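You operate a simulated robot arm through the tools that you are given. There is no shell and no other tool.

You are at the controls of a simulated robot arm. One attempt, no reset.

Task
Put things in order on the top of the side table. At the end: the white link stands where the small blue pad stood; the small blue pad stands where the small green pad stood; the small green pad stands on top of the blue paper roll; the red link from the top of the side table stands where the white link stood; the blue block from the top of the side table is on the brown small carton (marked "CLIPS"); whatever was shut is shut again. Leave all else as you found it, and nothing knocked over.

It is judged by the outcome, as a careful person would: the job done as asked, and still so three seconds after it is handed in. It fails if anything else is knocked over, pushed out of place, dropped, spilled or broken.

Robot
A 7-joint arm with a two-finger parallel gripper, fixed in place. Base frame: the origin is on the floor under the middle of its stand, x ahead of it, y to its left, z up; the work surface is at about z = 760. Readings come in mm, degrees, newtons and seconds.
With the tool pointing down near the work surface it reaches from about 100 to 660 mm from the base axis. Its first joint turns from -66.0 to 66.0 degrees. Payload 1.57 kg.
Tool frame: the origin (TCP) lies between the finger pads and is the grasp point; the fingertips stand 30 mm ahead of it; z points along the fingers, y is the line along which they close. Largest opening 80 mm; finger width 17, thickness 12; the body of the gripper, 40 by 82 mm, starts 80 mm behind the TCP.
Orientation is that of the tool frame in the base frame, as [roll, pitch, yaw] about the fixed x, y, z axes, in that order (R = Rz(yaw) Ry(pitch) Rx(roll)). With the fingers straight down and closing along the base's y, the tool's x points along the base's -x, its y along +y and its z along -z.

Tools
- The arm moves only by the tool jog_arm. Its argument "motion" is a list of rows, each a list of 3 entries, a list of its own where there are three numbers: the gripper command, from -1 (fully open) to 1 (shut), values between in proportion, then the shift along the base's x, y, z in mm, then the turn, a rotation vector about the base's x, y, z in degrees. In form: [[fingers, [x, y, z], [ax, ay, az]], ...]. A call has 1 to 20 rows; each row shifts and turns the commanded pose from where the row before left it. A row lasts 0.2 s, in which the tool goes at most 50 mm and 8.6 degrees; a call with a longer step from one row to the next is refused whole, and so is a gripper value outside its range. Where a pose cannot be reached the arm comes as near as it can. A force on the tool above 40 N (or 10 N above the force at the start of the call, whichever is more), or a blocked arm, ends the call early, and 0.2 s more pass. The fingers move at their own pace (about 72 mm/s each) and stop on an object; they squeeze with about 28 N. The grip force told is the motor's: it shows also when the fingers shut on nothing. Time passes only in rows, and 0.2 s behind the last, so rows that do not move let the fingers close. It gives the time, the measured TCP pose, the force on the tool (base axes), the opening and the grip force at its end, in the units of the frame above (readings bear some noise), with the torque about the TCP (base axes, N m) and any sound that the robot's microphone picked up.
- Cameras (640 x 400 px; columns grow to the right, rows downward): "scene" is fixed at [71.5, 447.6, 1421.7]; the picture's right is [-0.54, -0.84, 0.00], its down [-0.64, 0.41, -0.66] and it looks along [0.55, -0.35, -0.76] (base axes); focal length 327 px, centre (320, 200). "wrist" rides on the gripper at [72, -7, -122] in the tool frame; the picture's right is [0.09, 1.00, 0.00], its down [-0.84, 0.08, -0.54] and it looks along [-0.54, 0.05, 0.84] (tool axes); focal length 238 px, centre (320, 200). There is no depth. A picture from a camera that has moved, and an enlarged one, comes with that camera's place and axes in the base frame and with its lens. The place of the scene camera against the robot may be out by one fixed shift of up to 25 mm in any direction.
- camera(camera): a new picture of that camera. No time passes.
- enlarge(camera, box): a new picture of the part [left, top, right, bottom] of that camera's present view, enlarged. No time passes.
- hand_in(): hands the job in; it is judged then, once.

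Nothing tells you positions but the pictures and the camera data. Unless the task says otherwise, let go and move clear before handing in.

The tools are called after "Call:" by a JSON object that holds its "method" and its "body". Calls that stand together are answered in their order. jog_arm: Moves the arm, as the interface text tells. Its arguments: {"type":"object","properties":{"motion":{"type":"array","items":{"type":"array"}}},"required":["motion"]} The other tools are called the same way: camera (camera) takes a picture; enlarge (camera, box) takes an enlarged picture of a part of a camera's view; hand_in () hands the job in.

At the start:

```text
t: 0.0
tool_pos: [442.9, 280.7, 1046.3]
tool_rot: [180.0, -0.1, 180.0]
contact_force: [0.5, -0.9, 0.4]
torque: [0.0, 0.01, 0.0]
grip_width: 80.1
finger_force: 0.1
```

scene: 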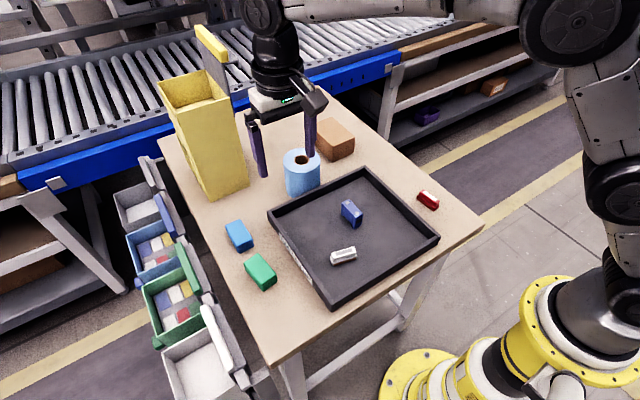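
wrist: 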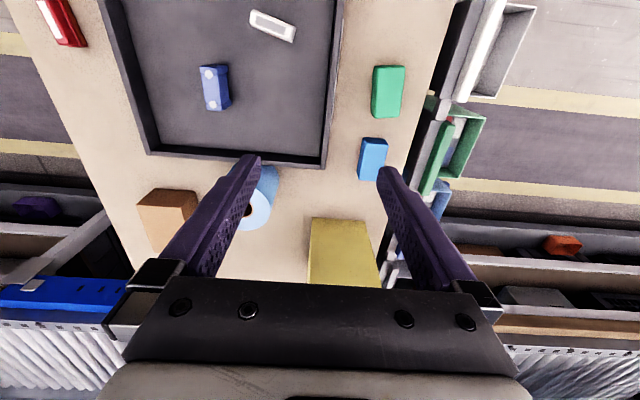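

I see a side table with a tray (holding a blue block and a white link), a red link, blue and green pads, a blue paper roll, a brown carton and a tall yellow bin. I'll look closer first to fix the positions.

Call:
{"method": "enlarge", "body": {"camera": "scene", "box": [200, 100, 480, 320]}}

Call:
{"method": "enlarge", "body": {"camera": "wrist", "box": [0, 0, 460, 290]}}

Call:
{"method": "enlarge", "body": {"camera": "scene", "box": [100, 0, 360, 220]}}

```text
1.82 times, centred on (340, 210) of scene
camera zoom: at [71.5, 447.6, 1421.7], right [-0.54, -0.84, 0.0], down [-0.64, 0.41, -0.66], along [0.55, -0.35, -0.76], focal length 594 px, centre (284, 182)
```

zoom: 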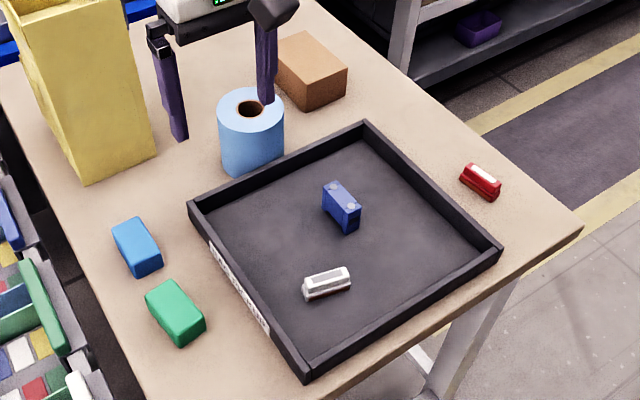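

```text
1.38 times, centred on (230, 145) of wrist
camera zoom: at [371.2, 273.8, 1168.7], right [-0.09, 1.0, 0.0], down [0.84, 0.08, 0.54], along [0.54, 0.05, -0.84], focal length 329 px, centre (444, 276)
```

zoom: 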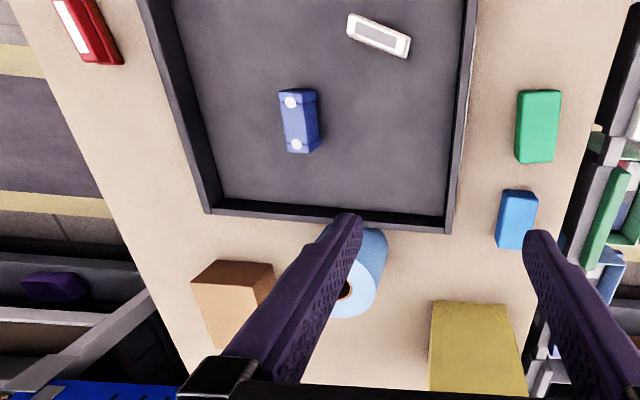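

```text
1.82 times, centred on (230, 110) of scene
camera zoom: at [71.5, 447.6, 1421.7], right [-0.54, -0.84, 0.0], down [-0.64, 0.41, -0.66], along [0.55, -0.35, -0.76], focal length 594 px, centre (484, 364)
```

zoom: 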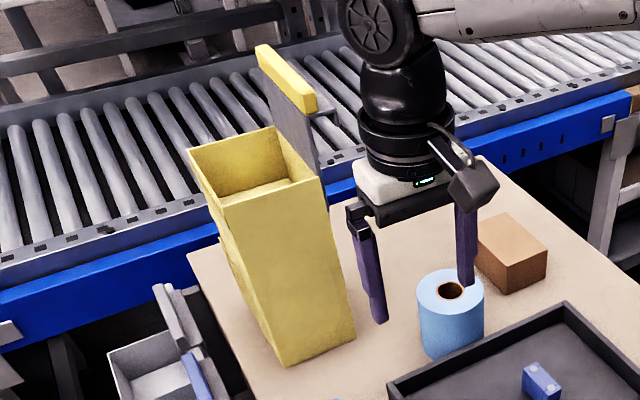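

I make out rough positions: green pad ≈(417,381), blue pad ≈(526,381), white link ≈(353,209), red link ≈(374,-71), blue block ≈(434,126), roll ≈(594,187). I'll shift the arm for a second viewpoint to refine these.

Call:
{"method": "jog_arm", "body": {"motion": [[-1, [-20, -40, 10], [0, 0, 0]], [-1, [-20, -40, 10], [0, 0, 0]], [-1, [-20, -40, 10], [0, 0, 0]], [-1, [-20, -40, 10], [0, 0, 0]], [-1, [0, 0, 0], [0, 0, 0]]]}}

Call:
{"method": "camera", "body": {"camera": "wrist"}}

Call:
{"method": "enlarge", "body": {"camera": "wrist", "box": [140, 120, 460, 320]}}

Call:
{"method": "camera", "body": {"camera": "scene"}}

```text
t: 1.2
tool_pos: [361.3, 121.7, 1086.9]
tool_rot: [180.0, 0.1, 180.0]
contact_force: [-0.5, 0.2, 0.2]
torque: [-0.02, -0.02, 0.0]
grip_width: 80.0
finger_force: 0.0
```

```text
taken
camera wrist: at [289.8, 114.0, 1208.9], right [-0.09, 1.0, 0.0], down [0.84, 0.08, 0.54], along [0.54, 0.05, -0.84], focal length 238 px, centre (320, 200)
```

wrist: 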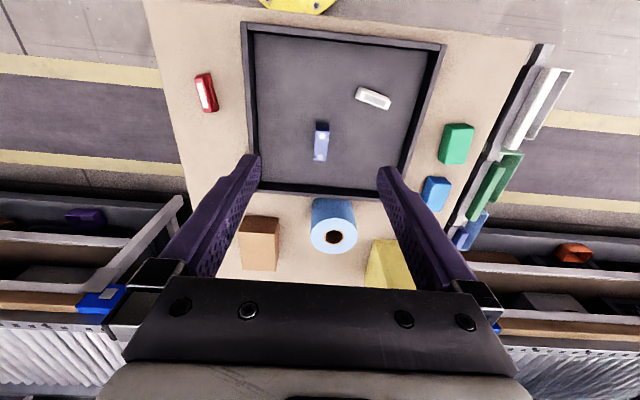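

```text
2.00 times, centred on (300, 220) of wrist
camera zoom: at [289.8, 114.0, 1208.9], right [-0.09, 1.0, 0.0], down [0.84, 0.08, 0.54], along [0.54, 0.05, -0.84], focal length 477 px, centre (360, 160)
```

zoom: 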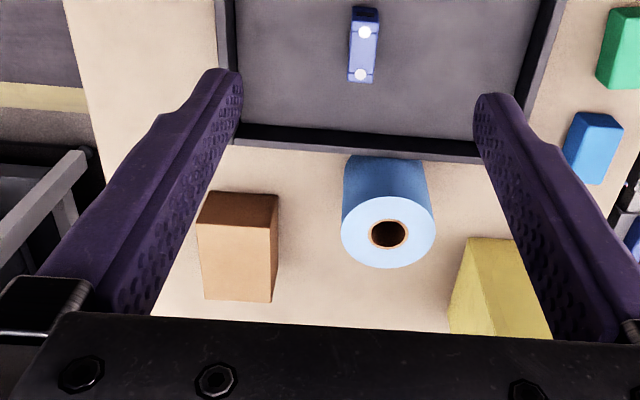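

```text
taken
```

scene: 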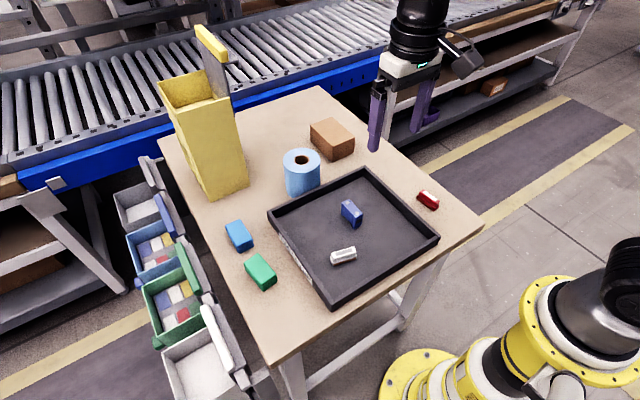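

The wrist view puts the roll's top at about (597,170,857) and the carton near (690,10) with its top at about z 820, close to the reach limit. I'll zoom in on those from both cameras to check.

Call:
{"method": "enlarge", "body": {"camera": "scene", "box": [270, 100, 370, 200]}}

Call:
{"method": "enlarge", "body": {"camera": "wrist", "box": [220, 180, 380, 290]}}

Call:
{"method": "enlarge", "body": {"camera": "wrist", "box": [180, 10, 500, 220]}}

Call:
{"method": "enlarge", "body": {"camera": "scene", "box": [310, 180, 450, 280]}}

```text
4.00 times, centred on (320, 150) of scene
camera zoom: at [71.4, 447.5, 1421.7], right [-0.54, -0.84, 0.0], down [-0.64, 0.41, -0.66], along [0.55, -0.35, -0.76], focal length 1308 px, centre (320, 400)
```

zoom: 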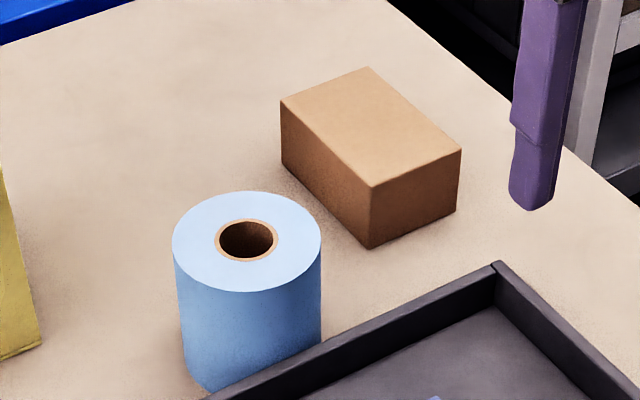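

```text
3.64 times, centred on (300, 235) of wrist
camera zoom: at [289.8, 114.0, 1208.9], right [-0.09, 1.0, 0.0], down [0.84, 0.08, 0.54], along [0.54, 0.05, -0.84], focal length 867 px, centre (393, 73)
```

zoom: 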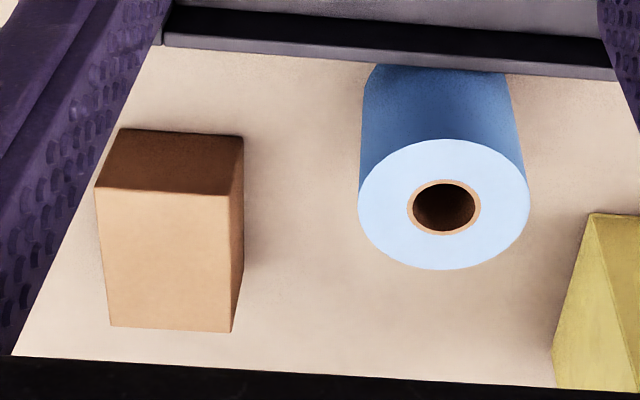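

```text
1.90 times, centred on (340, 115) of wrist
camera zoom: at [289.8, 114.0, 1208.9], right [-0.09, 1.0, 0.0], down [0.84, 0.08, 0.54], along [0.54, 0.05, -0.84], focal length 454 px, centre (282, 362)
```

zoom: 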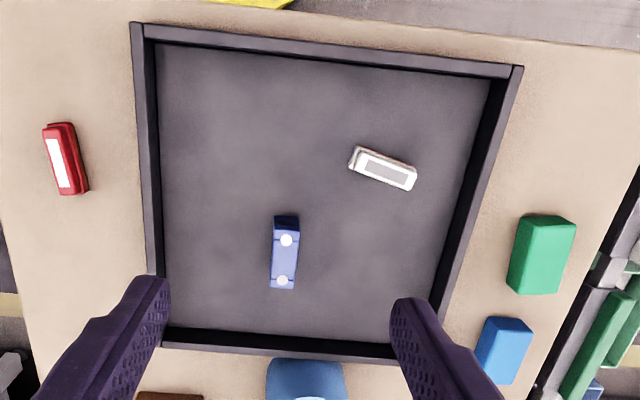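

```text
4.00 times, centred on (380, 230) of scene
camera zoom: at [71.4, 447.5, 1421.7], right [-0.54, -0.84, 0.0], down [-0.64, 0.41, -0.66], along [0.55, -0.35, -0.76], focal length 1308 px, centre (80, 80)
```

zoom: 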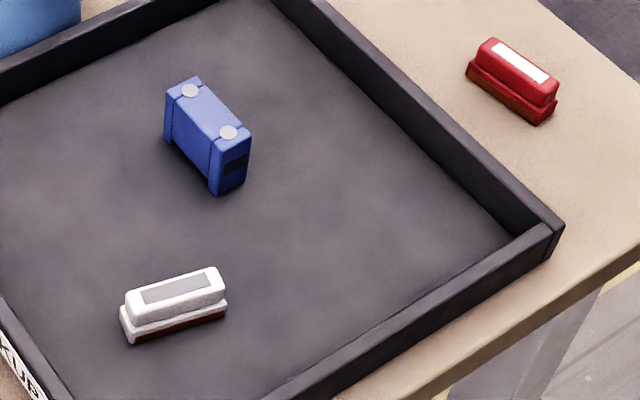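

The roll, carton, links and block are now triangulated: the block top is at z≈812 and aligned with x, and the white link is at (354,211) with its long axis about 76° from x. Next I'll hover above the green pad to see its exact place and size.

Call:
{"method": "jog_arm", "body": {"motion": [[-1, [7, 37, -15], [0, 0, 0]], [-1, [7, 37, -15], [0, 0, 0]], [-1, [7, 37, -15], [0, 0, 0]], [-1, [7, 37, -15], [0, 0, 0]], [-1, [7, 37, -25], [0, 0, 0]], [-1, [7, 37, -25], [0, 0, 0]], [-1, [7, 37, -25], [0, 0, 0]], [-1, [7, 0, -25], [0, 0, 0]], [-1, [0, 0, 0], [0, 0, 0]]]}}

Call:
{"method": "camera", "body": {"camera": "wrist"}}

Call:
{"method": "camera", "body": {"camera": "scene"}}

```text
t: 3.2
tool_pos: [418.5, 380.2, 926.0]
tool_rot: [179.9, 0.1, 179.9]
contact_force: [0.0, 0.2, -0.4]
torque: [0.0, 0.04, 0.0]
grip_width: 80.1
finger_force: 0.1
```

```text
taken
camera wrist: at [347.1, 373.5, 1048.6], right [-0.09, 1.0, 0.0], down [0.84, 0.08, 0.54], along [0.54, 0.05, -0.84], focal length 238 px, centre (320, 200)
```

wrist: 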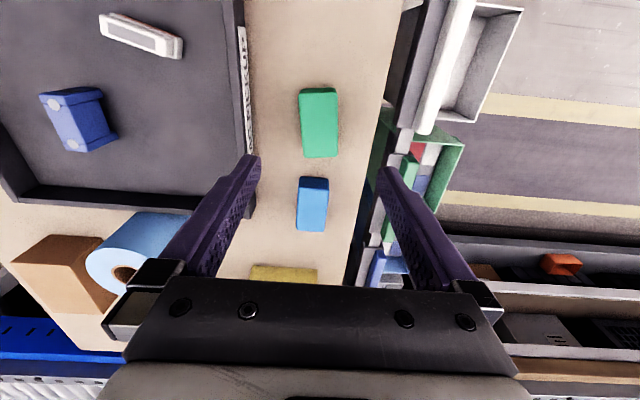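

```text
taken
```

scene: 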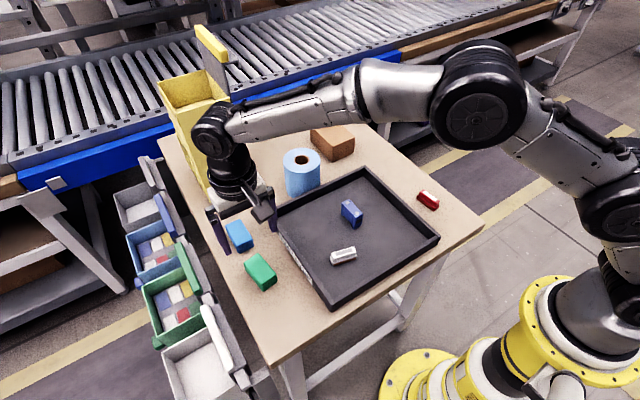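

Call:
{"method": "enlarge", "body": {"camera": "wrist", "box": [240, 60, 400, 260]}}

Call:
{"method": "enlarge", "body": {"camera": "scene", "box": [200, 200, 300, 300]}}

```text
2.00 times, centred on (320, 160) of wrist
camera zoom: at [347.1, 373.5, 1048.6], right [-0.09, 1.0, 0.0], down [0.84, 0.08, 0.54], along [0.54, 0.05, -0.84], focal length 477 px, centre (320, 280)
```

zoom: 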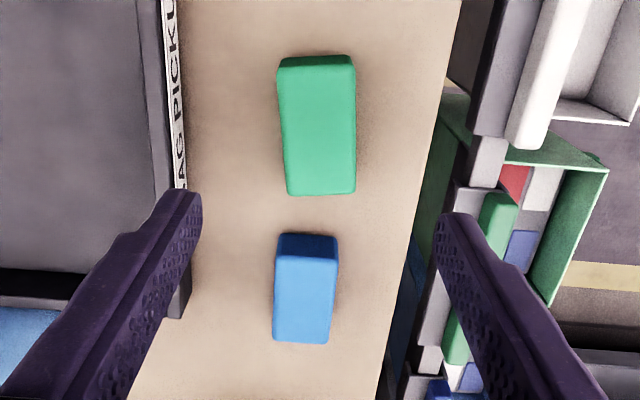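

```text
4.00 times, centred on (250, 250) of scene
camera zoom: at [71.5, 447.6, 1421.7], right [-0.54, -0.84, 0.0], down [-0.64, 0.41, -0.66], along [0.55, -0.35, -0.76], focal length 1308 px, centre (600, 0)
```

zoom: 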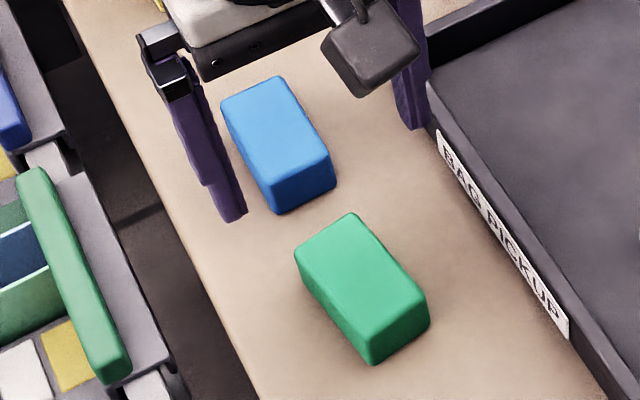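

The pads sit in the strip between the tray ("BAG PICKUP") and the table edge: green at about (421,380) with yaw ~7°, blue at about (531,380). Before picking anything I'll look straight down over the roll to fix its centre and height, and to test the reach.

Call:
{"method": "jog_arm", "body": {"motion": [[-1, [10, -10, 40], [0, 0, 0]], [-1, [30, -40, 14], [0, 0, 0]], [-1, [30, -40, 0], [0, 0, 0]], [-1, [30, -40, 0], [0, 0, 0]], [-1, [30, -40, 0], [0, 0, 0]], [-1, [28, -40, 0], [0, 0, 0]], [-1, [20, 0, 0], [0, 0, 0]], [-1, [0, 0, 0], [0, 0, 0]], [-1, [0, 0, 0], [0, 0, 0]]]}}

Call:
{"method": "camera", "body": {"camera": "wrist"}}

Call:
{"method": "camera", "body": {"camera": "scene"}}

```text
refused: row 2 steps farther than a row can; nothing moved
```

```text
taken
camera wrist: at [347.1, 373.5, 1048.6], right [-0.09, 1.0, 0.0], down [0.84, 0.08, 0.54], along [0.54, 0.05, -0.84], focal length 238 px, centre (320, 200)
```

wrist: 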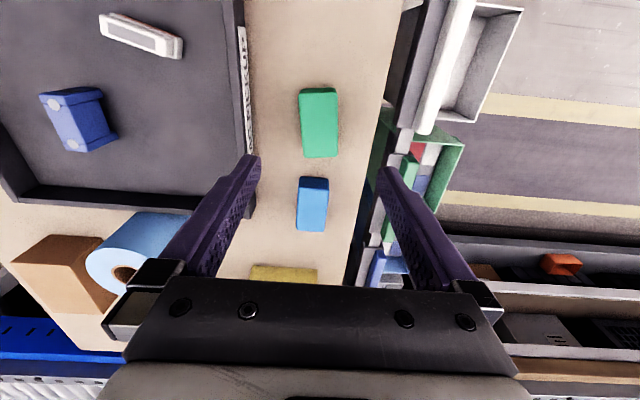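

```text
taken
```

scene: 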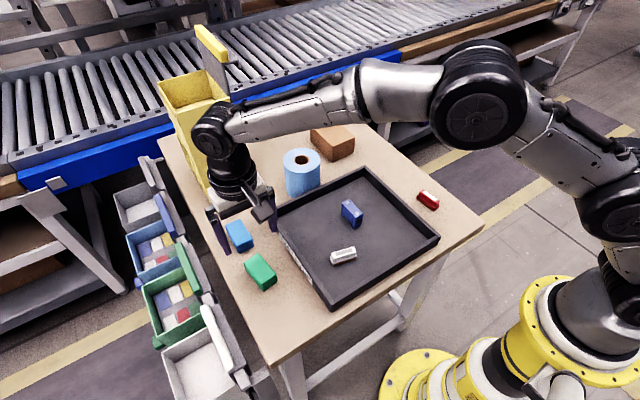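

One row was slightly too long, so nothing moved. I'll send the same look-over move toward the roll with shorter steps.

Call:
{"method": "jog_arm", "body": {"motion": [[-1, [5, -10, 40], [0, 0, 0]], [-1, [25, -32, 14], [0, 0, 0]], [-1, [25, -34, 0], [0, 0, 0]], [-1, [25, -34, 0], [0, 0, 0]], [-1, [25, -34, 0], [0, 0, 0]], [-1, [25, -34, 0], [0, 0, 0]], [-1, [25, -32, 0], [0, 0, 0]], [-1, [23, 0, 0], [0, 0, 0]], [-1, [0, 0, 0], [0, 0, 0]], [-1, [0, 0, 0], [0, 0, 0]]]}}

Call:
{"method": "camera", "body": {"camera": "wrist"}}

Call:
{"method": "enlarge", "body": {"camera": "wrist", "box": [160, 60, 480, 260]}}

Call:
{"method": "camera", "body": {"camera": "scene"}}

```text
t: 5.4
tool_pos: [596.5, 171.1, 982.9]
tool_rot: [180.0, 0.1, 180.0]
contact_force: [0.8, -0.2, -0.7]
torque: [0.0, -0.03, 0.0]
grip_width: 79.9
finger_force: 0.1
```

```text
taken
camera wrist: at [524.7, 163.1, 1105.2], right [-0.09, 1.0, 0.0], down [0.84, 0.08, 0.54], along [0.54, 0.05, -0.84], focal length 238 px, centre (320, 200)
```

wrist: 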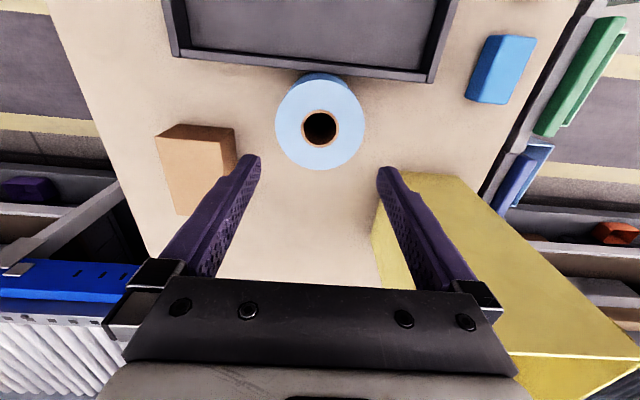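

```text
2.00 times, centred on (320, 160) of wrist
camera zoom: at [524.7, 163.1, 1105.2], right [-0.09, 1.0, 0.0], down [0.84, 0.08, 0.54], along [0.54, 0.05, -0.84], focal length 477 px, centre (320, 280)
```

zoom: 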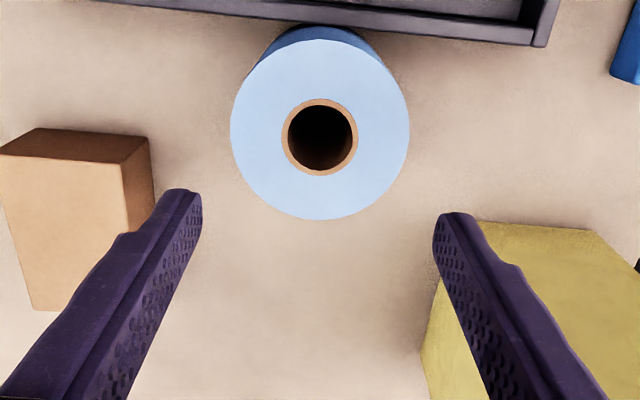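

```text
taken
```

scene: 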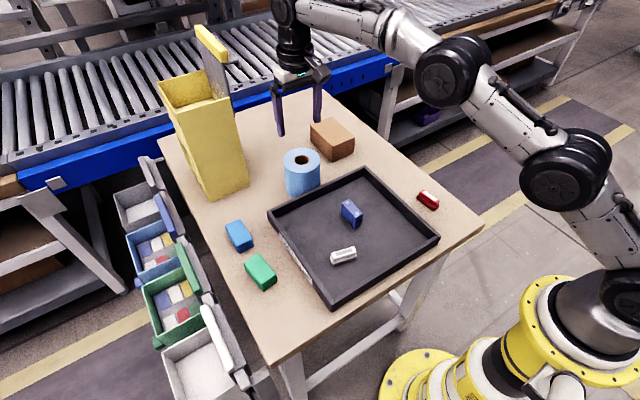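

The roll's top centre is at about (594.5,170) with z≈859. It is 92 mm across with a small hole, so the 70×40 pad should sit safely on it. I'll go back to the green pad and hover low over it, turned about 7° to match its angle.

Call:
{"method": "jog_arm", "body": {"motion": [[-1, [-28, 34, 0], [0, 0, 0]], [-1, [-28, 34, 0], [0, 0, 0]], [-1, [-28, 34, 0], [0, 0, 0]], [-1, [-28, 34, 0], [0, 0, 0]], [-1, [-28, 34, 0], [0, 0, 0]], [-1, [-28, 34, 0], [0, 0, 0]], [-1, [-7, 5, -30], [0, 0, 3.5]], [-1, [0, 0, -40], [0, 0, 3.5]], [-1, [0, 0, -45], [0, 0, 0]], [-1, [0, 0, 0], [0, 0, 0]]]}}

Call:
{"method": "camera", "body": {"camera": "wrist"}}

Call:
{"method": "enlarge", "body": {"camera": "wrist", "box": [220, 40, 420, 280]}}

```text
t: 7.6
tool_pos: [424.3, 378.1, 865.2]
tool_rot: [180.0, -0.1, -173.1]
contact_force: [0.1, 0.3, 0.0]
torque: [0.01, 0.0, 0.02]
grip_width: 80.3
finger_force: 0.0
```

```text
taken
camera wrist: at [352.5, 362.2, 987.9], right [-0.21, 0.98, 0.0], down [0.82, 0.18, 0.54], along [0.53, 0.12, -0.84], focal length 238 px, centre (320, 200)
```

wrist: 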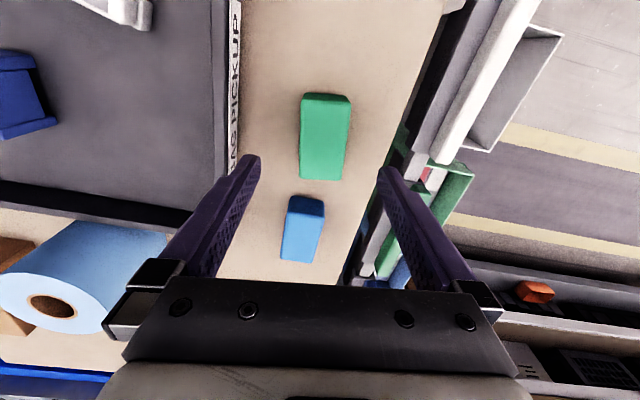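

```text
1.67 times, centred on (320, 160) of wrist
camera zoom: at [352.5, 362.2, 987.9], right [-0.21, 0.98, 0.0], down [0.82, 0.18, 0.54], along [0.53, 0.12, -0.84], focal length 397 px, centre (320, 267)
```

zoom: 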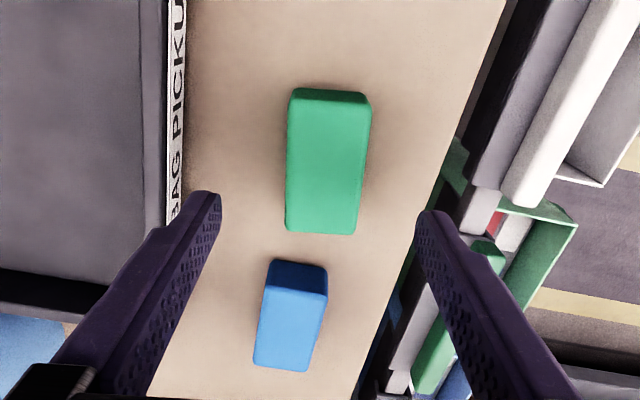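

The green pad lies centred under the gripper to within about 2 mm, with roughly 1.5° of extra yaw. I'll correct that, go down to TCP z≈795 (fingertips about 5 mm above the table) and close.

Call:
{"method": "jog_arm", "body": {"motion": [[-1, [-2, 2, -20], [0, 0, 1.5]], [-1, [0, 0, -20], [0, 0, 0]], [-1, [0, 0, -15], [0, 0, 0]], [-1, [0, 0, -10], [0, 0, 0]], [-1, [0, 0, -5], [0, 0, 0]], [-1, [0, 0, 0], [0, 0, 0]]]}}

Call:
{"method": "camera", "body": {"camera": "wrist"}}

```text
t: 9.0
tool_pos: [419.6, 381.0, 795.4]
tool_rot: [-180.0, -0.1, -171.5]
contact_force: [0.3, 1.3, 0.5]
torque: [0.01, -0.03, 0.04]
grip_width: 80.2
finger_force: 0.1
```

```text
taken
camera wrist: at [349.8, 363.3, 917.3], right [-0.24, 0.97, 0.0], down [0.82, 0.2, 0.54], along [0.53, 0.13, -0.84], focal length 238 px, centre (320, 200)
```

wrist: 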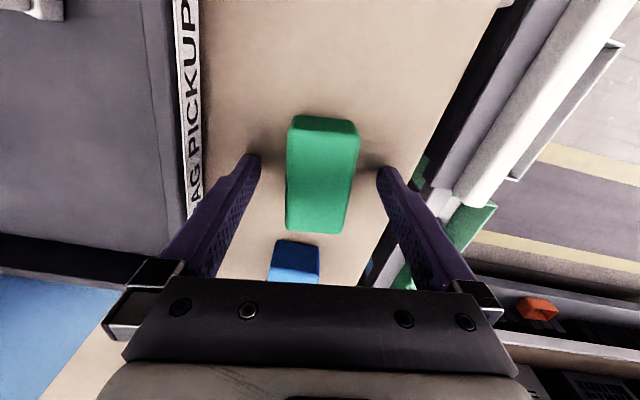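

The fingers straddle the pad evenly, so I'll close on it and lift a little.

Call:
{"method": "jog_arm", "body": {"motion": [[1, [0, 0, 0], [0, 0, 0]], [1, [0, 0, 0], [0, 0, 0]], [1, [0, 0, 0], [0, 0, 0]], [1, [0, 0, 0], [0, 0, 0]], [1, [0, 0, 15], [0, 0, 0]], [1, [0, 0, 0], [0, 0, 0]]]}}

Call:
{"method": "camera", "body": {"camera": "wrist"}}

Call:
{"method": "enlarge", "body": {"camera": "scene", "box": [180, 150, 340, 310]}}

```text
t: 10.4
tool_pos: [420.8, 381.6, 810.6]
tool_rot: [179.9, 0.0, -171.5]
contact_force: [0.2, -0.6, 0.2]
torque: [0.03, 0.01, -0.03]
grip_width: 38.8
finger_force: 27.5
```

```text
taken
camera wrist: at [350.4, 363.6, 932.9], right [-0.24, 0.97, 0.0], down [0.82, 0.2, 0.54], along [0.53, 0.13, -0.84], focal length 238 px, centre (320, 200)
```

wrist: 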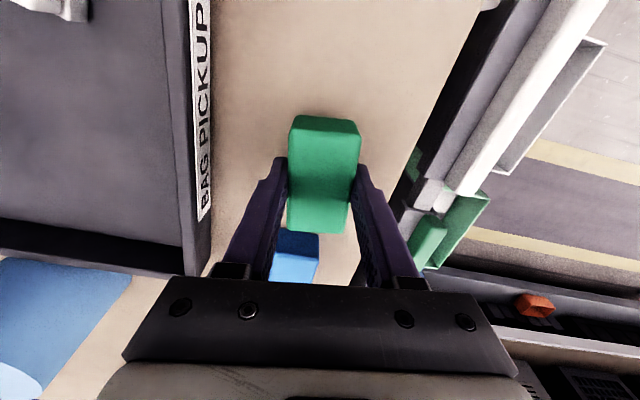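

```text
2.50 times, centred on (260, 230) of scene
camera zoom: at [71.5, 447.6, 1421.7], right [-0.54, -0.84, 0.0], down [-0.64, 0.41, -0.66], along [0.55, -0.35, -0.76], focal length 817 px, centre (470, 125)
```

zoom: 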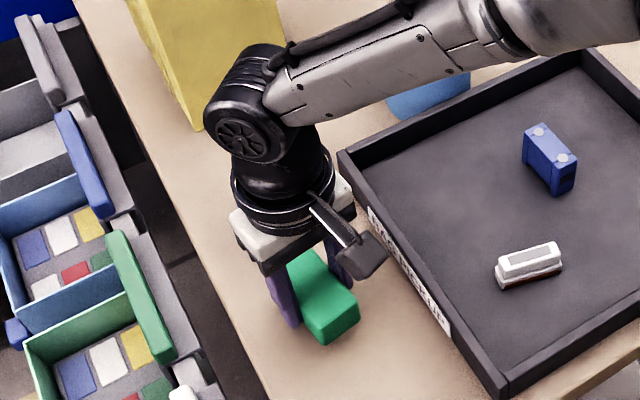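

The pad is held (38.8 mm) and lifted clear. I'll carry it up and across until it hovers over the roll centre.

Call:
{"method": "jog_arm", "body": {"motion": [[1, [0, 0, 40], [0, 0, 0]], [1, [0, 0, 45], [0, 0, 0]], [1, [0, 0, 45], [0, 0, 0]], [1, [29, -35, 0], [0, 0, 0]], [1, [29, -35, 0], [0, 0, 0]], [1, [29, -35, 0], [0, 0, 0]], [1, [29, -35, 0], [0, 0, 0]], [1, [29, -35, 0], [0, 0, 0]], [1, [29, -35, 0], [0, 0, 0]], [1, [0, 0, 0], [0, 0, 0]], [1, [0, 0, 0], [0, 0, 0]]]}}

Call:
{"method": "camera", "body": {"camera": "wrist"}}

Call:
{"method": "enlarge", "body": {"camera": "wrist", "box": [220, 40, 420, 280]}}

Call:
{"method": "enlarge", "body": {"camera": "scene", "box": [220, 60, 380, 220]}}

```text
t: 12.8
tool_pos: [595.3, 171.0, 941.0]
tool_rot: [-179.9, 0.0, -171.5]
contact_force: [-0.7, 0.5, -0.5]
torque: [0.04, -0.02, -0.03]
grip_width: 38.9
finger_force: 28.0
```

```text
taken
camera wrist: at [525.7, 153.5, 1062.8], right [-0.24, 0.97, 0.0], down [0.82, 0.2, 0.54], along [0.53, 0.13, -0.84], focal length 238 px, centre (320, 200)
```

wrist: 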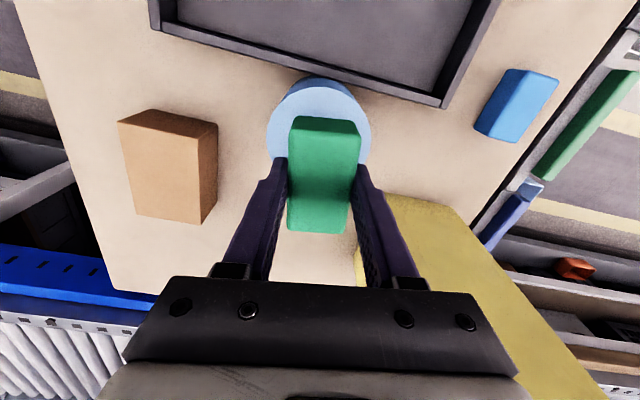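

```text
1.67 times, centred on (320, 160) of wrist
camera zoom: at [525.7, 153.5, 1062.8], right [-0.24, 0.97, 0.0], down [0.82, 0.2, 0.54], along [0.53, 0.13, -0.84], focal length 397 px, centre (320, 267)
```

zoom: 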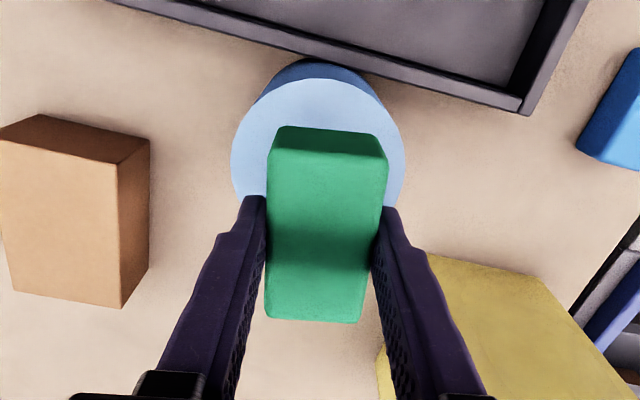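

```text
2.50 times, centred on (300, 140) of scene
camera zoom: at [71.5, 447.5, 1421.7], right [-0.54, -0.84, 0.0], down [-0.64, 0.41, -0.66], along [0.55, -0.35, -0.76], focal length 817 px, centre (370, 350)
```

zoom: 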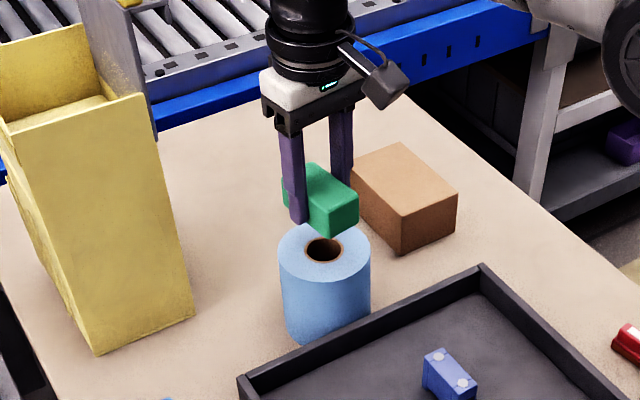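

The pad is centred over the roll. I'll lower most of the way, then finish in small steps while watching the force.

Call:
{"method": "jog_arm", "body": {"motion": [[1, [0, 0, -15], [0, 0, 0]], [1, [0, 0, -13], [0, 0, 0]], [1, [0, 0, -8], [0, 0, 0]], [1, [0, 0, -4], [0, 0, 0]], [1, [0, 0, 0], [0, 0, 0]]]}}

Call:
{"method": "enlarge", "body": {"camera": "scene", "box": [260, 100, 360, 200]}}

```text
t: 14.0
tool_pos: [595.2, 172.4, 900.2]
tool_rot: [-180.0, -0.1, -171.5]
contact_force: [-1.0, 0.2, -0.5]
torque: [-0.02, -0.01, 0.0]
grip_width: 38.5
finger_force: 28.4
```

```text
4.00 times, centred on (310, 150) of scene
camera zoom: at [71.5, 447.6, 1421.7], right [-0.54, -0.84, 0.0], down [-0.64, 0.41, -0.66], along [0.55, -0.35, -0.76], focal length 1308 px, centre (360, 400)
```

zoom: 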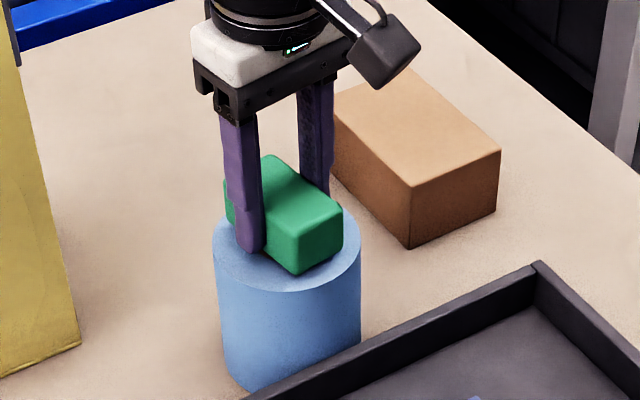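

Call:
{"method": "jog_arm", "body": {"motion": [[1, [0, 0, -2], [0, 0, 0]], [1, [0, 0, -1], [0, 0, 0]], [1, [0, 0, 0], [0, 0, 0]]]}}

```text
t: 14.8
tool_pos: [594.1, 171.3, 897.5]
tool_rot: [-180.0, 0.0, -171.5]
contact_force: [0.2, -0.5, -0.3]
torque: [0.01, -0.04, -0.01]
grip_width: 38.6
finger_force: 28.3
```

No contact yet at TCP z≈897, so I'll continue in 1 mm steps.

Call:
{"method": "jog_arm", "body": {"motion": [[1, [0, 0, -1], [0, 0, 0]], [1, [0, 0, -1], [0, 0, 0]], [1, [0, 0, 0], [0, 0, 0]]]}}

```text
t: 15.6
tool_pos: [594.6, 171.4, 895.4]
tool_rot: [-180.0, 0.0, -171.5]
contact_force: [-0.6, -0.5, -0.5]
torque: [0.02, 0.01, 0.0]
grip_width: 38.6
finger_force: 27.4
```

Call:
{"method": "jog_arm", "body": {"motion": [[1, [0, 0, -1], [0, 0, 0]], [1, [0, 0, -0.5], [0, 0, 0]], [1, [0, 0, 0], [0, 0, 0]]]}}

Call:
{"method": "enlarge", "body": {"camera": "scene", "box": [280, 130, 330, 180]}}

```text
t: 16.4
tool_pos: [594.7, 171.5, 894.7]
tool_rot: [-179.9, 0.1, -171.5]
contact_force: [-1.5, -2.3, 9.1]
torque: [-0.09, 0.13, -0.01]
grip_width: 38.7
finger_force: 27.9
```

```text
8.00 times, centred on (305, 155) of scene
camera zoom: at [71.3, 447.5, 1421.7], right [-0.54, -0.84, 0.0], down [-0.64, 0.41, -0.66], along [0.55, -0.35, -0.76], focal length 2615 px, centre (440, 560)
```

zoom: 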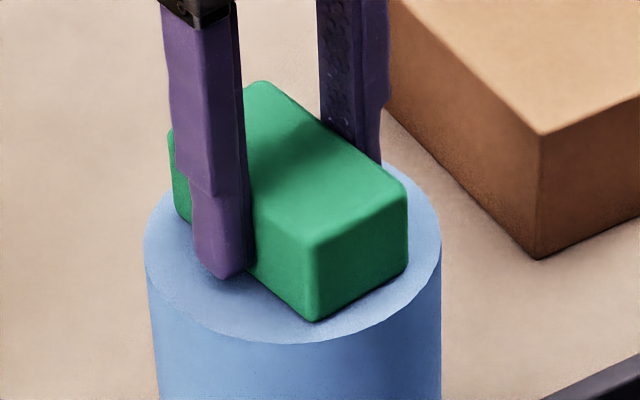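

Contact is made (9 N down), so the pad sits on the roll. I'll ease off slightly, open, and withdraw straight up.

Call:
{"method": "jog_arm", "body": {"motion": [[1, [0, 0, 0.4], [0, 0, 0]], [0.0, [0, 0, 0], [0, 0, 0]], [-0.5, [0, 0, 0], [0, 0, 0]], [-0.7, [0, 0, 0], [0, 0, 0]], [-0.7, [0, 0, 0], [0, 0, 0]], [-0.7, [0, 0, 10], [0, 0, 0]], [-0.7, [0, 0, 30], [0, 0, 0]], [-1, [0, 0, 40], [0, 0, 0]], [-1, [0, 0, 0], [0, 0, 0]]]}}

Call:
{"method": "enlarge", "body": {"camera": "scene", "box": [260, 100, 360, 200]}}

Call:
{"method": "camera", "body": {"camera": "wrist"}}

```text
t: 18.4
tool_pos: [595.6, 168.4, 975.6]
tool_rot: [180.0, 0.1, -171.4]
contact_force: [0.8, 0.5, 0.4]
torque: [0.0, -0.01, 0.0]
grip_width: 80.1
finger_force: 0.0
```

```text
4.00 times, centred on (310, 150) of scene
camera zoom: at [71.5, 447.5, 1421.7], right [-0.54, -0.84, 0.0], down [-0.64, 0.41, -0.66], along [0.55, -0.35, -0.76], focal length 1308 px, centre (360, 400)
```

zoom: 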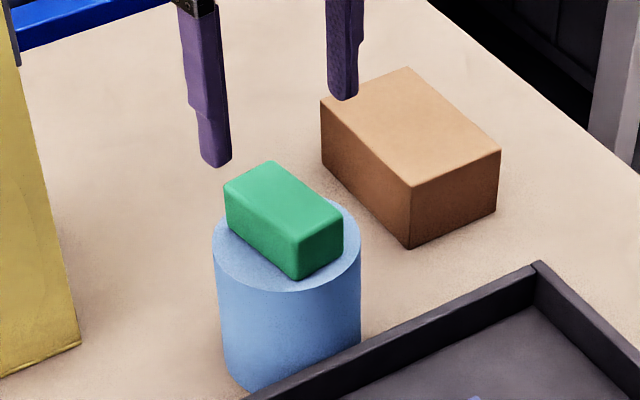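

```text
taken
camera wrist: at [525.2, 151.9, 1097.1], right [-0.24, 0.97, 0.0], down [0.82, 0.2, 0.54], along [0.53, 0.13, -0.84], focal length 238 px, centre (320, 200)
```

wrist: 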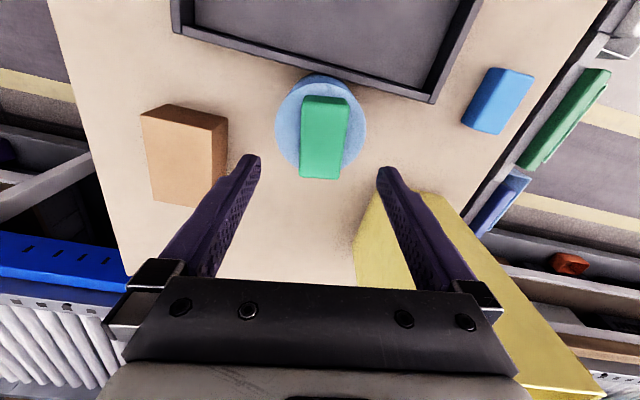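

The green pad is resting well on the roll. Next I'll move over the blue pad, turn back to about 0° yaw, and take a close look.

Call:
{"method": "jog_arm", "body": {"motion": [[-1, [-12, 42, 0], [0, 0, 0]], [-1, [-12, 42, 0], [0, 0, 0]], [-1, [-12, 42, 0], [0, 0, -4]], [-1, [-12, 42, 0], [0, 0, -4]], [-1, [-14, 41, 0], [0, 0, 0]], [-1, [0, 0, -40], [0, 0, 0]], [-1, [0, 0, -40], [0, 0, 0]], [-1, [0, 0, -29], [0, 0, 0]], [-1, [0, 0, 0], [0, 0, 0]]]}}

Call:
{"method": "camera", "body": {"camera": "wrist"}}

Call:
{"method": "enlarge", "body": {"camera": "wrist", "box": [220, 40, 420, 280]}}

Call:
{"method": "camera", "body": {"camera": "scene"}}

```text
t: 20.4
tool_pos: [520.6, 371.8, 863.0]
tool_rot: [180.0, 0.0, -179.5]
contact_force: [-0.1, -0.6, -0.4]
torque: [0.0, -0.02, 0.0]
grip_width: 80.2
finger_force: 0.1
out of reach, approached as far as the arm can: row 5
```

```text
taken
camera wrist: at [448.9, 363.8, 984.7], right [-0.1, 0.99, 0.0], down [0.84, 0.08, 0.54], along [0.54, 0.05, -0.84], focal length 238 px, centre (320, 200)
```

wrist: 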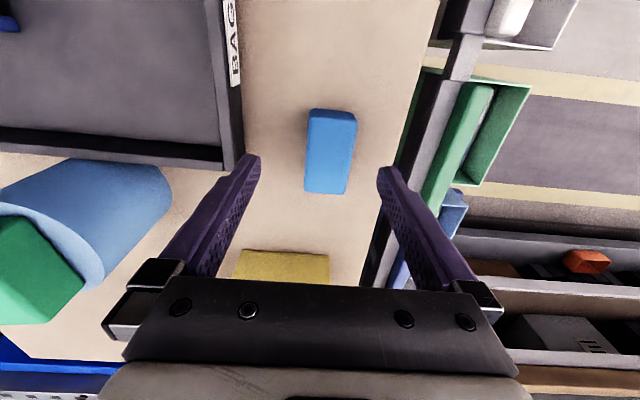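

```text
1.67 times, centred on (320, 160) of wrist
camera zoom: at [448.9, 363.8, 984.7], right [-0.1, 0.99, 0.0], down [0.84, 0.08, 0.54], along [0.54, 0.05, -0.84], focal length 397 px, centre (320, 267)
```

zoom: 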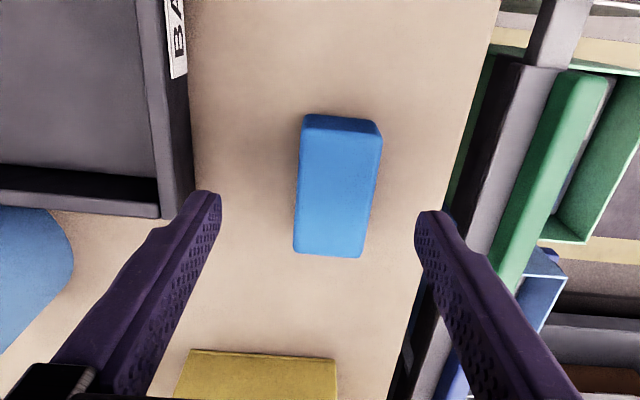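

```text
taken
```

scene: 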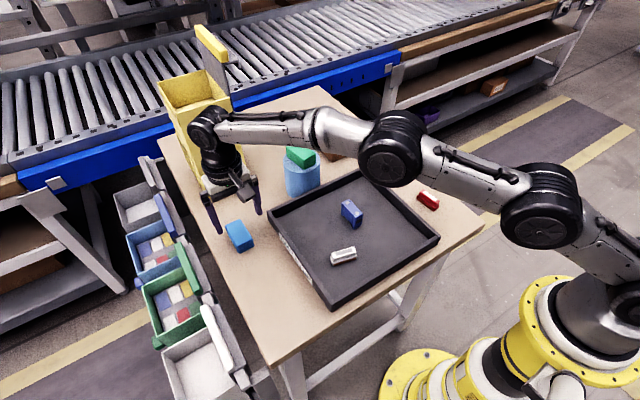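

The arm hit its reach limit at that height and stopped about 9 mm short; the pad centre is 9.5 mm ahead and 7.5 mm left of the tool. I'll shift by that much at this lower height, where the arm reaches further, and check.

Call:
{"method": "jog_arm", "body": {"motion": [[-1, [0, 0, -20], [0, 0, 0]], [-1, [5, 4, 0], [0, 0, 0]], [-1, [4.5, 3.5, 0], [0, 0, 0]], [-1, [0, 0, 0], [0, 0, 0]]]}}

Call:
{"method": "enlarge", "body": {"camera": "wrist", "box": [220, 40, 420, 280]}}

```text
t: 21.4
tool_pos: [530.8, 378.6, 843.8]
tool_rot: [180.0, 0.1, -179.6]
contact_force: [0.4, -0.3, 0.3]
torque: [-0.02, 0.01, 0.01]
grip_width: 80.1
finger_force: 0.0
```

```text
1.67 times, centred on (320, 160) of wrist
camera zoom: at [458.8, 372.2, 965.3], right [-0.1, 0.99, 0.0], down [0.84, 0.08, 0.54], along [0.54, 0.05, -0.84], focal length 397 px, centre (320, 267)
```

zoom: 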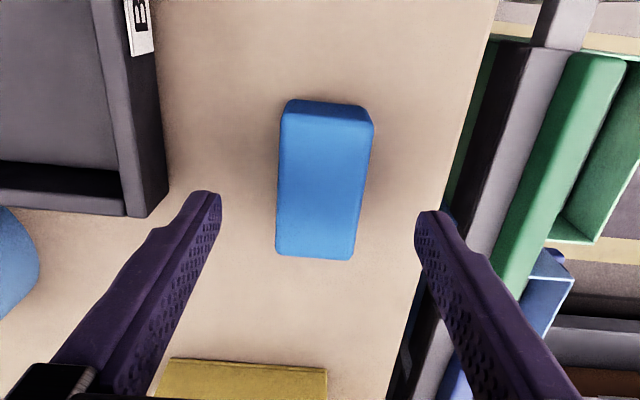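

The tool is now right over the blue pad at (530.5,379). I'll go down and close on it.

Call:
{"method": "jog_arm", "body": {"motion": [[-1, [0, 0, -18], [0, 0, 0]], [-1, [0, 0, -15], [0, 0, 0]], [-1, [0, 0, -10], [0, 0, 0]], [-1, [0, 0, -5], [0, 0, 0]], [-1, [0, 0, 0], [0, 0, 0]]]}}

Call:
{"method": "camera", "body": {"camera": "wrist"}}

Call:
{"method": "enlarge", "body": {"camera": "scene", "box": [170, 150, 310, 270]}}

```text
t: 22.6
tool_pos: [531.1, 380.6, 795.6]
tool_rot: [-180.0, 0.0, -179.5]
contact_force: [0.2, 0.4, 0.3]
torque: [0.04, -0.01, -0.02]
grip_width: 79.9
finger_force: 0.0
```

```text
taken
camera wrist: at [459.1, 372.8, 916.8], right [-0.1, 0.99, 0.0], down [0.84, 0.08, 0.54], along [0.54, 0.05, -0.84], focal length 238 px, centre (320, 200)
```

wrist: 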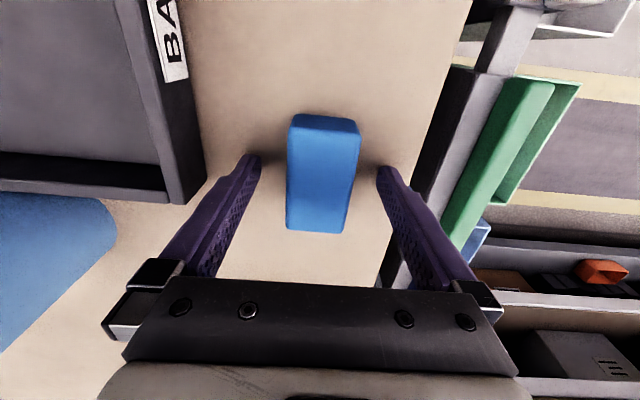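

```text
3.33 times, centred on (240, 210) of scene
camera zoom: at [71.5, 447.6, 1421.7], right [-0.54, -0.84, 0.0], down [-0.64, 0.41, -0.66], along [0.55, -0.35, -0.76], focal length 1090 px, centre (587, 167)
```

zoom: 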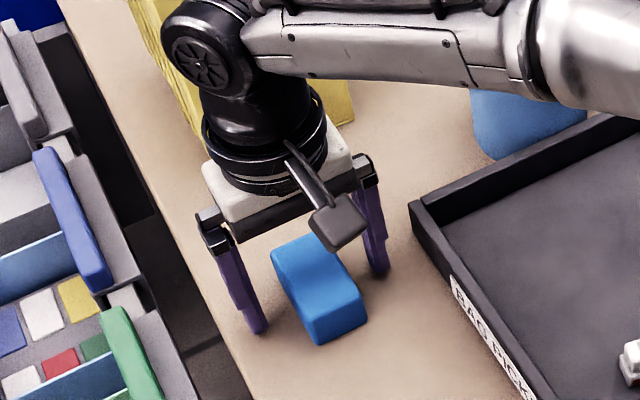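

Well centred with clearance on both sides. I'll close and lift the blue pad straight up.

Call:
{"method": "jog_arm", "body": {"motion": [[1, [0, 0, 0], [0, 0, 0]], [1, [0, 0, 0], [0, 0, 0]], [1, [0, 0, 0], [0, 0, 0]], [1, [0, 0, 0], [0, 0, 0]], [1, [0, 0, 20], [0, 0, 0]], [1, [0, 0, 30], [0, 0, 0]], [1, [0, 0, 0], [0, 0, 0]]]}}

Call:
{"method": "camera", "body": {"camera": "wrist"}}

```text
t: 24.2
tool_pos: [529.3, 379.5, 843.8]
tool_rot: [-180.0, 0.0, -179.5]
contact_force: [-1.0, -0.3, -0.1]
torque: [-0.03, 0.01, -0.02]
grip_width: 38.9
finger_force: 28.2
```

```text
taken
camera wrist: at [458.1, 372.2, 966.2], right [-0.1, 0.99, 0.0], down [0.84, 0.09, 0.54], along [0.54, 0.05, -0.84], focal length 238 px, centre (320, 200)
```

wrist: 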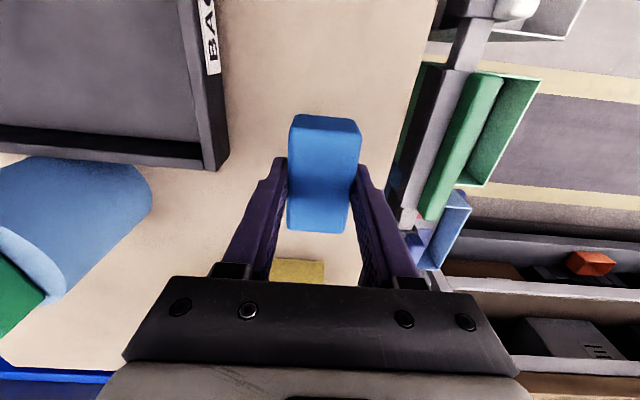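

The blue pad is held. I'll carry it over to the green pad's old place at (420,381), turn it about 8° to match how the green one lay, and lower most of the way.

Call:
{"method": "jog_arm", "body": {"motion": [[1, [-20, 0, 0], [0, 0, 0]], [1, [-35, 0.6, 0], [0, 0, 4]], [1, [-35, 0.6, 0], [0, 0, 4]], [1, [-20.5, 0, 0], [0, 0, 0]], [1, [0, 0, -20], [0, 0, 0]], [1, [0, 0, -15], [0, 0, 0]], [1, [0, 0, -8], [0, 0, 0]], [1, [0, 0, -4], [0, 0, 0]], [1, [0, 0, 0], [0, 0, 0]]]}}

Call:
{"method": "camera", "body": {"camera": "wrist"}}

Call:
{"method": "enlarge", "body": {"camera": "scene", "box": [200, 200, 320, 300]}}

```text
t: 26.2
tool_pos: [419.1, 380.8, 796.5]
tool_rot: [180.0, -0.1, -171.5]
contact_force: [-0.6, 0.2, 0.2]
torque: [-0.02, 0.01, -0.02]
grip_width: 38.3
finger_force: 28.5
```

```text
taken
camera wrist: at [349.7, 362.7, 919.0], right [-0.24, 0.97, 0.0], down [0.82, 0.2, 0.54], along [0.53, 0.13, -0.84], focal length 238 px, centre (320, 200)
```

wrist: 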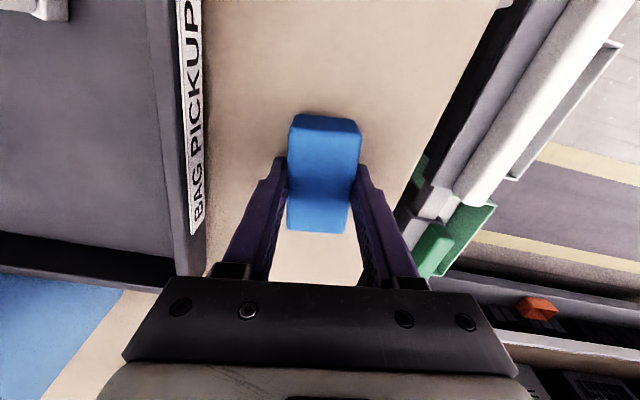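

```text
4.00 times, centred on (260, 250) of scene
camera zoom: at [71.5, 447.6, 1421.7], right [-0.54, -0.84, 0.0], down [-0.64, 0.41, -0.66], along [0.55, -0.35, -0.76], focal length 1308 px, centre (560, 0)
```

zoom: 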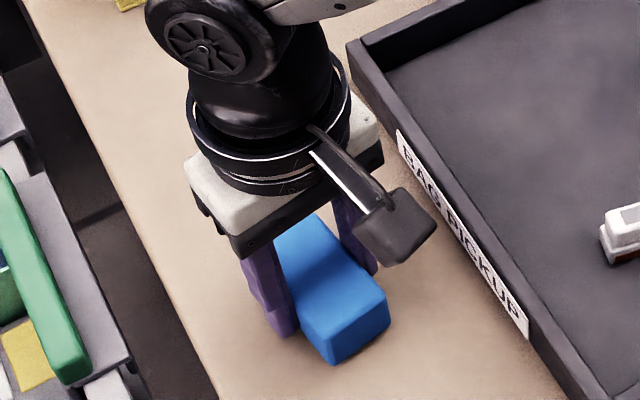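

The view matches the one from when the green pad was picked. I'll lower the last millimetre or two, watching the force.

Call:
{"method": "jog_arm", "body": {"motion": [[1, [0, 0, -1], [0, 0, 0]], [1, [0, 0, -0.5], [0, 0, 0]], [1, [0, 0, 0], [0, 0, 0]]]}}

```text
t: 27.0
tool_pos: [419.6, 380.5, 795.8]
tool_rot: [179.9, 0.0, -171.5]
contact_force: [-0.1, -0.7, -0.4]
torque: [0.0, -0.06, 0.04]
grip_width: 38.4
finger_force: 28.5
```

Call:
{"method": "jog_arm", "body": {"motion": [[1, [0, 0, -0.7], [0, 0, 0]], [1, [0, 0, -0.5], [0, 0, 0]], [1, [0, 0, 0], [0, 0, 0]]]}}

```text
t: 27.8
tool_pos: [419.1, 380.9, 794.8]
tool_rot: [-180.0, 0.1, -171.4]
contact_force: [0.5, 0.4, 0.2]
torque: [-0.03, -0.01, 0.0]
grip_width: 38.6
finger_force: 28.0
```

Call:
{"method": "jog_arm", "body": {"motion": [[1, [0, 0, -0.6], [0, 0, 0]], [1, [0, 0, -0.4], [0, 0, 0]], [1, [0, 0, 0], [0, 0, 0]]]}}

```text
t: 28.6
tool_pos: [420.0, 381.9, 794.7]
tool_rot: [-180.0, 0.1, -171.4]
contact_force: [-1.9, -2.2, 5.7]
torque: [-0.08, 0.04, 0.0]
grip_width: 38.4
finger_force: 27.3
```

The pad touches the table. I'll release and rise.

Call:
{"method": "jog_arm", "body": {"motion": [[1, [0, 0, 0.3], [0, 0, 0]], [0.0, [0, 0, 0], [0, 0, 0]], [-0.5, [0, 0, 0], [0, 0, 0]], [-0.7, [0, 0, 0], [0, 0, 0]], [-0.7, [0, 0, 0], [0, 0, 0]], [-0.7, [0, 0, 15], [0, 0, 0]], [-0.7, [0, 0, 40], [0, 0, 0]], [-1, [0, 0, 45], [0, 0, 0]], [-1, [0, 0, 0], [0, 0, 0]]]}}

Call:
{"method": "camera", "body": {"camera": "wrist"}}

Call:
{"method": "camera", "body": {"camera": "scene"}}

```text
t: 30.6
tool_pos: [421.6, 380.2, 893.7]
tool_rot: [179.9, 0.0, -171.5]
contact_force: [-0.8, 0.4, -0.3]
torque: [0.02, 0.0, 0.01]
grip_width: 80.0
finger_force: 0.0
```

```text
taken
camera wrist: at [351.1, 363.1, 1016.4], right [-0.24, 0.97, 0.0], down [0.82, 0.2, 0.54], along [0.53, 0.13, -0.84], focal length 238 px, centre (320, 200)
```

wrist: 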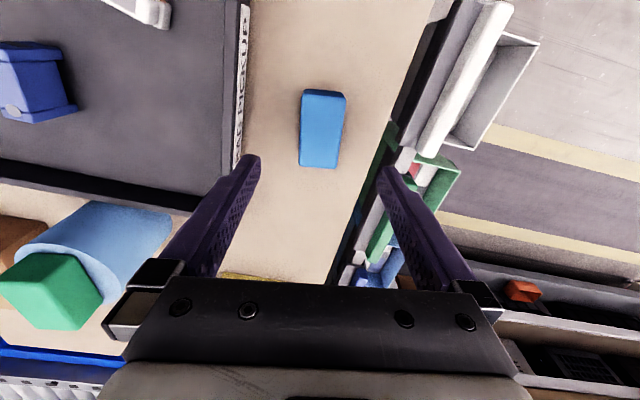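

```text
taken
```

scene: 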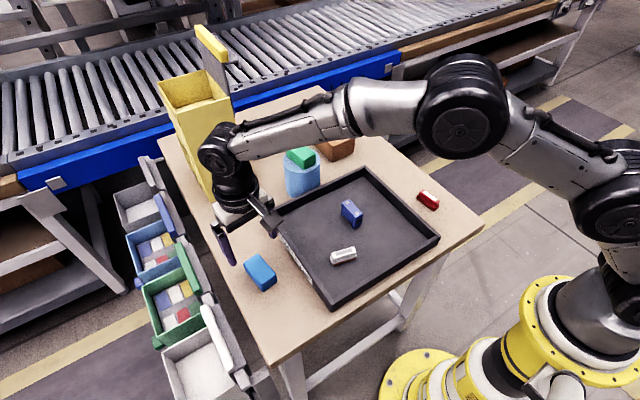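

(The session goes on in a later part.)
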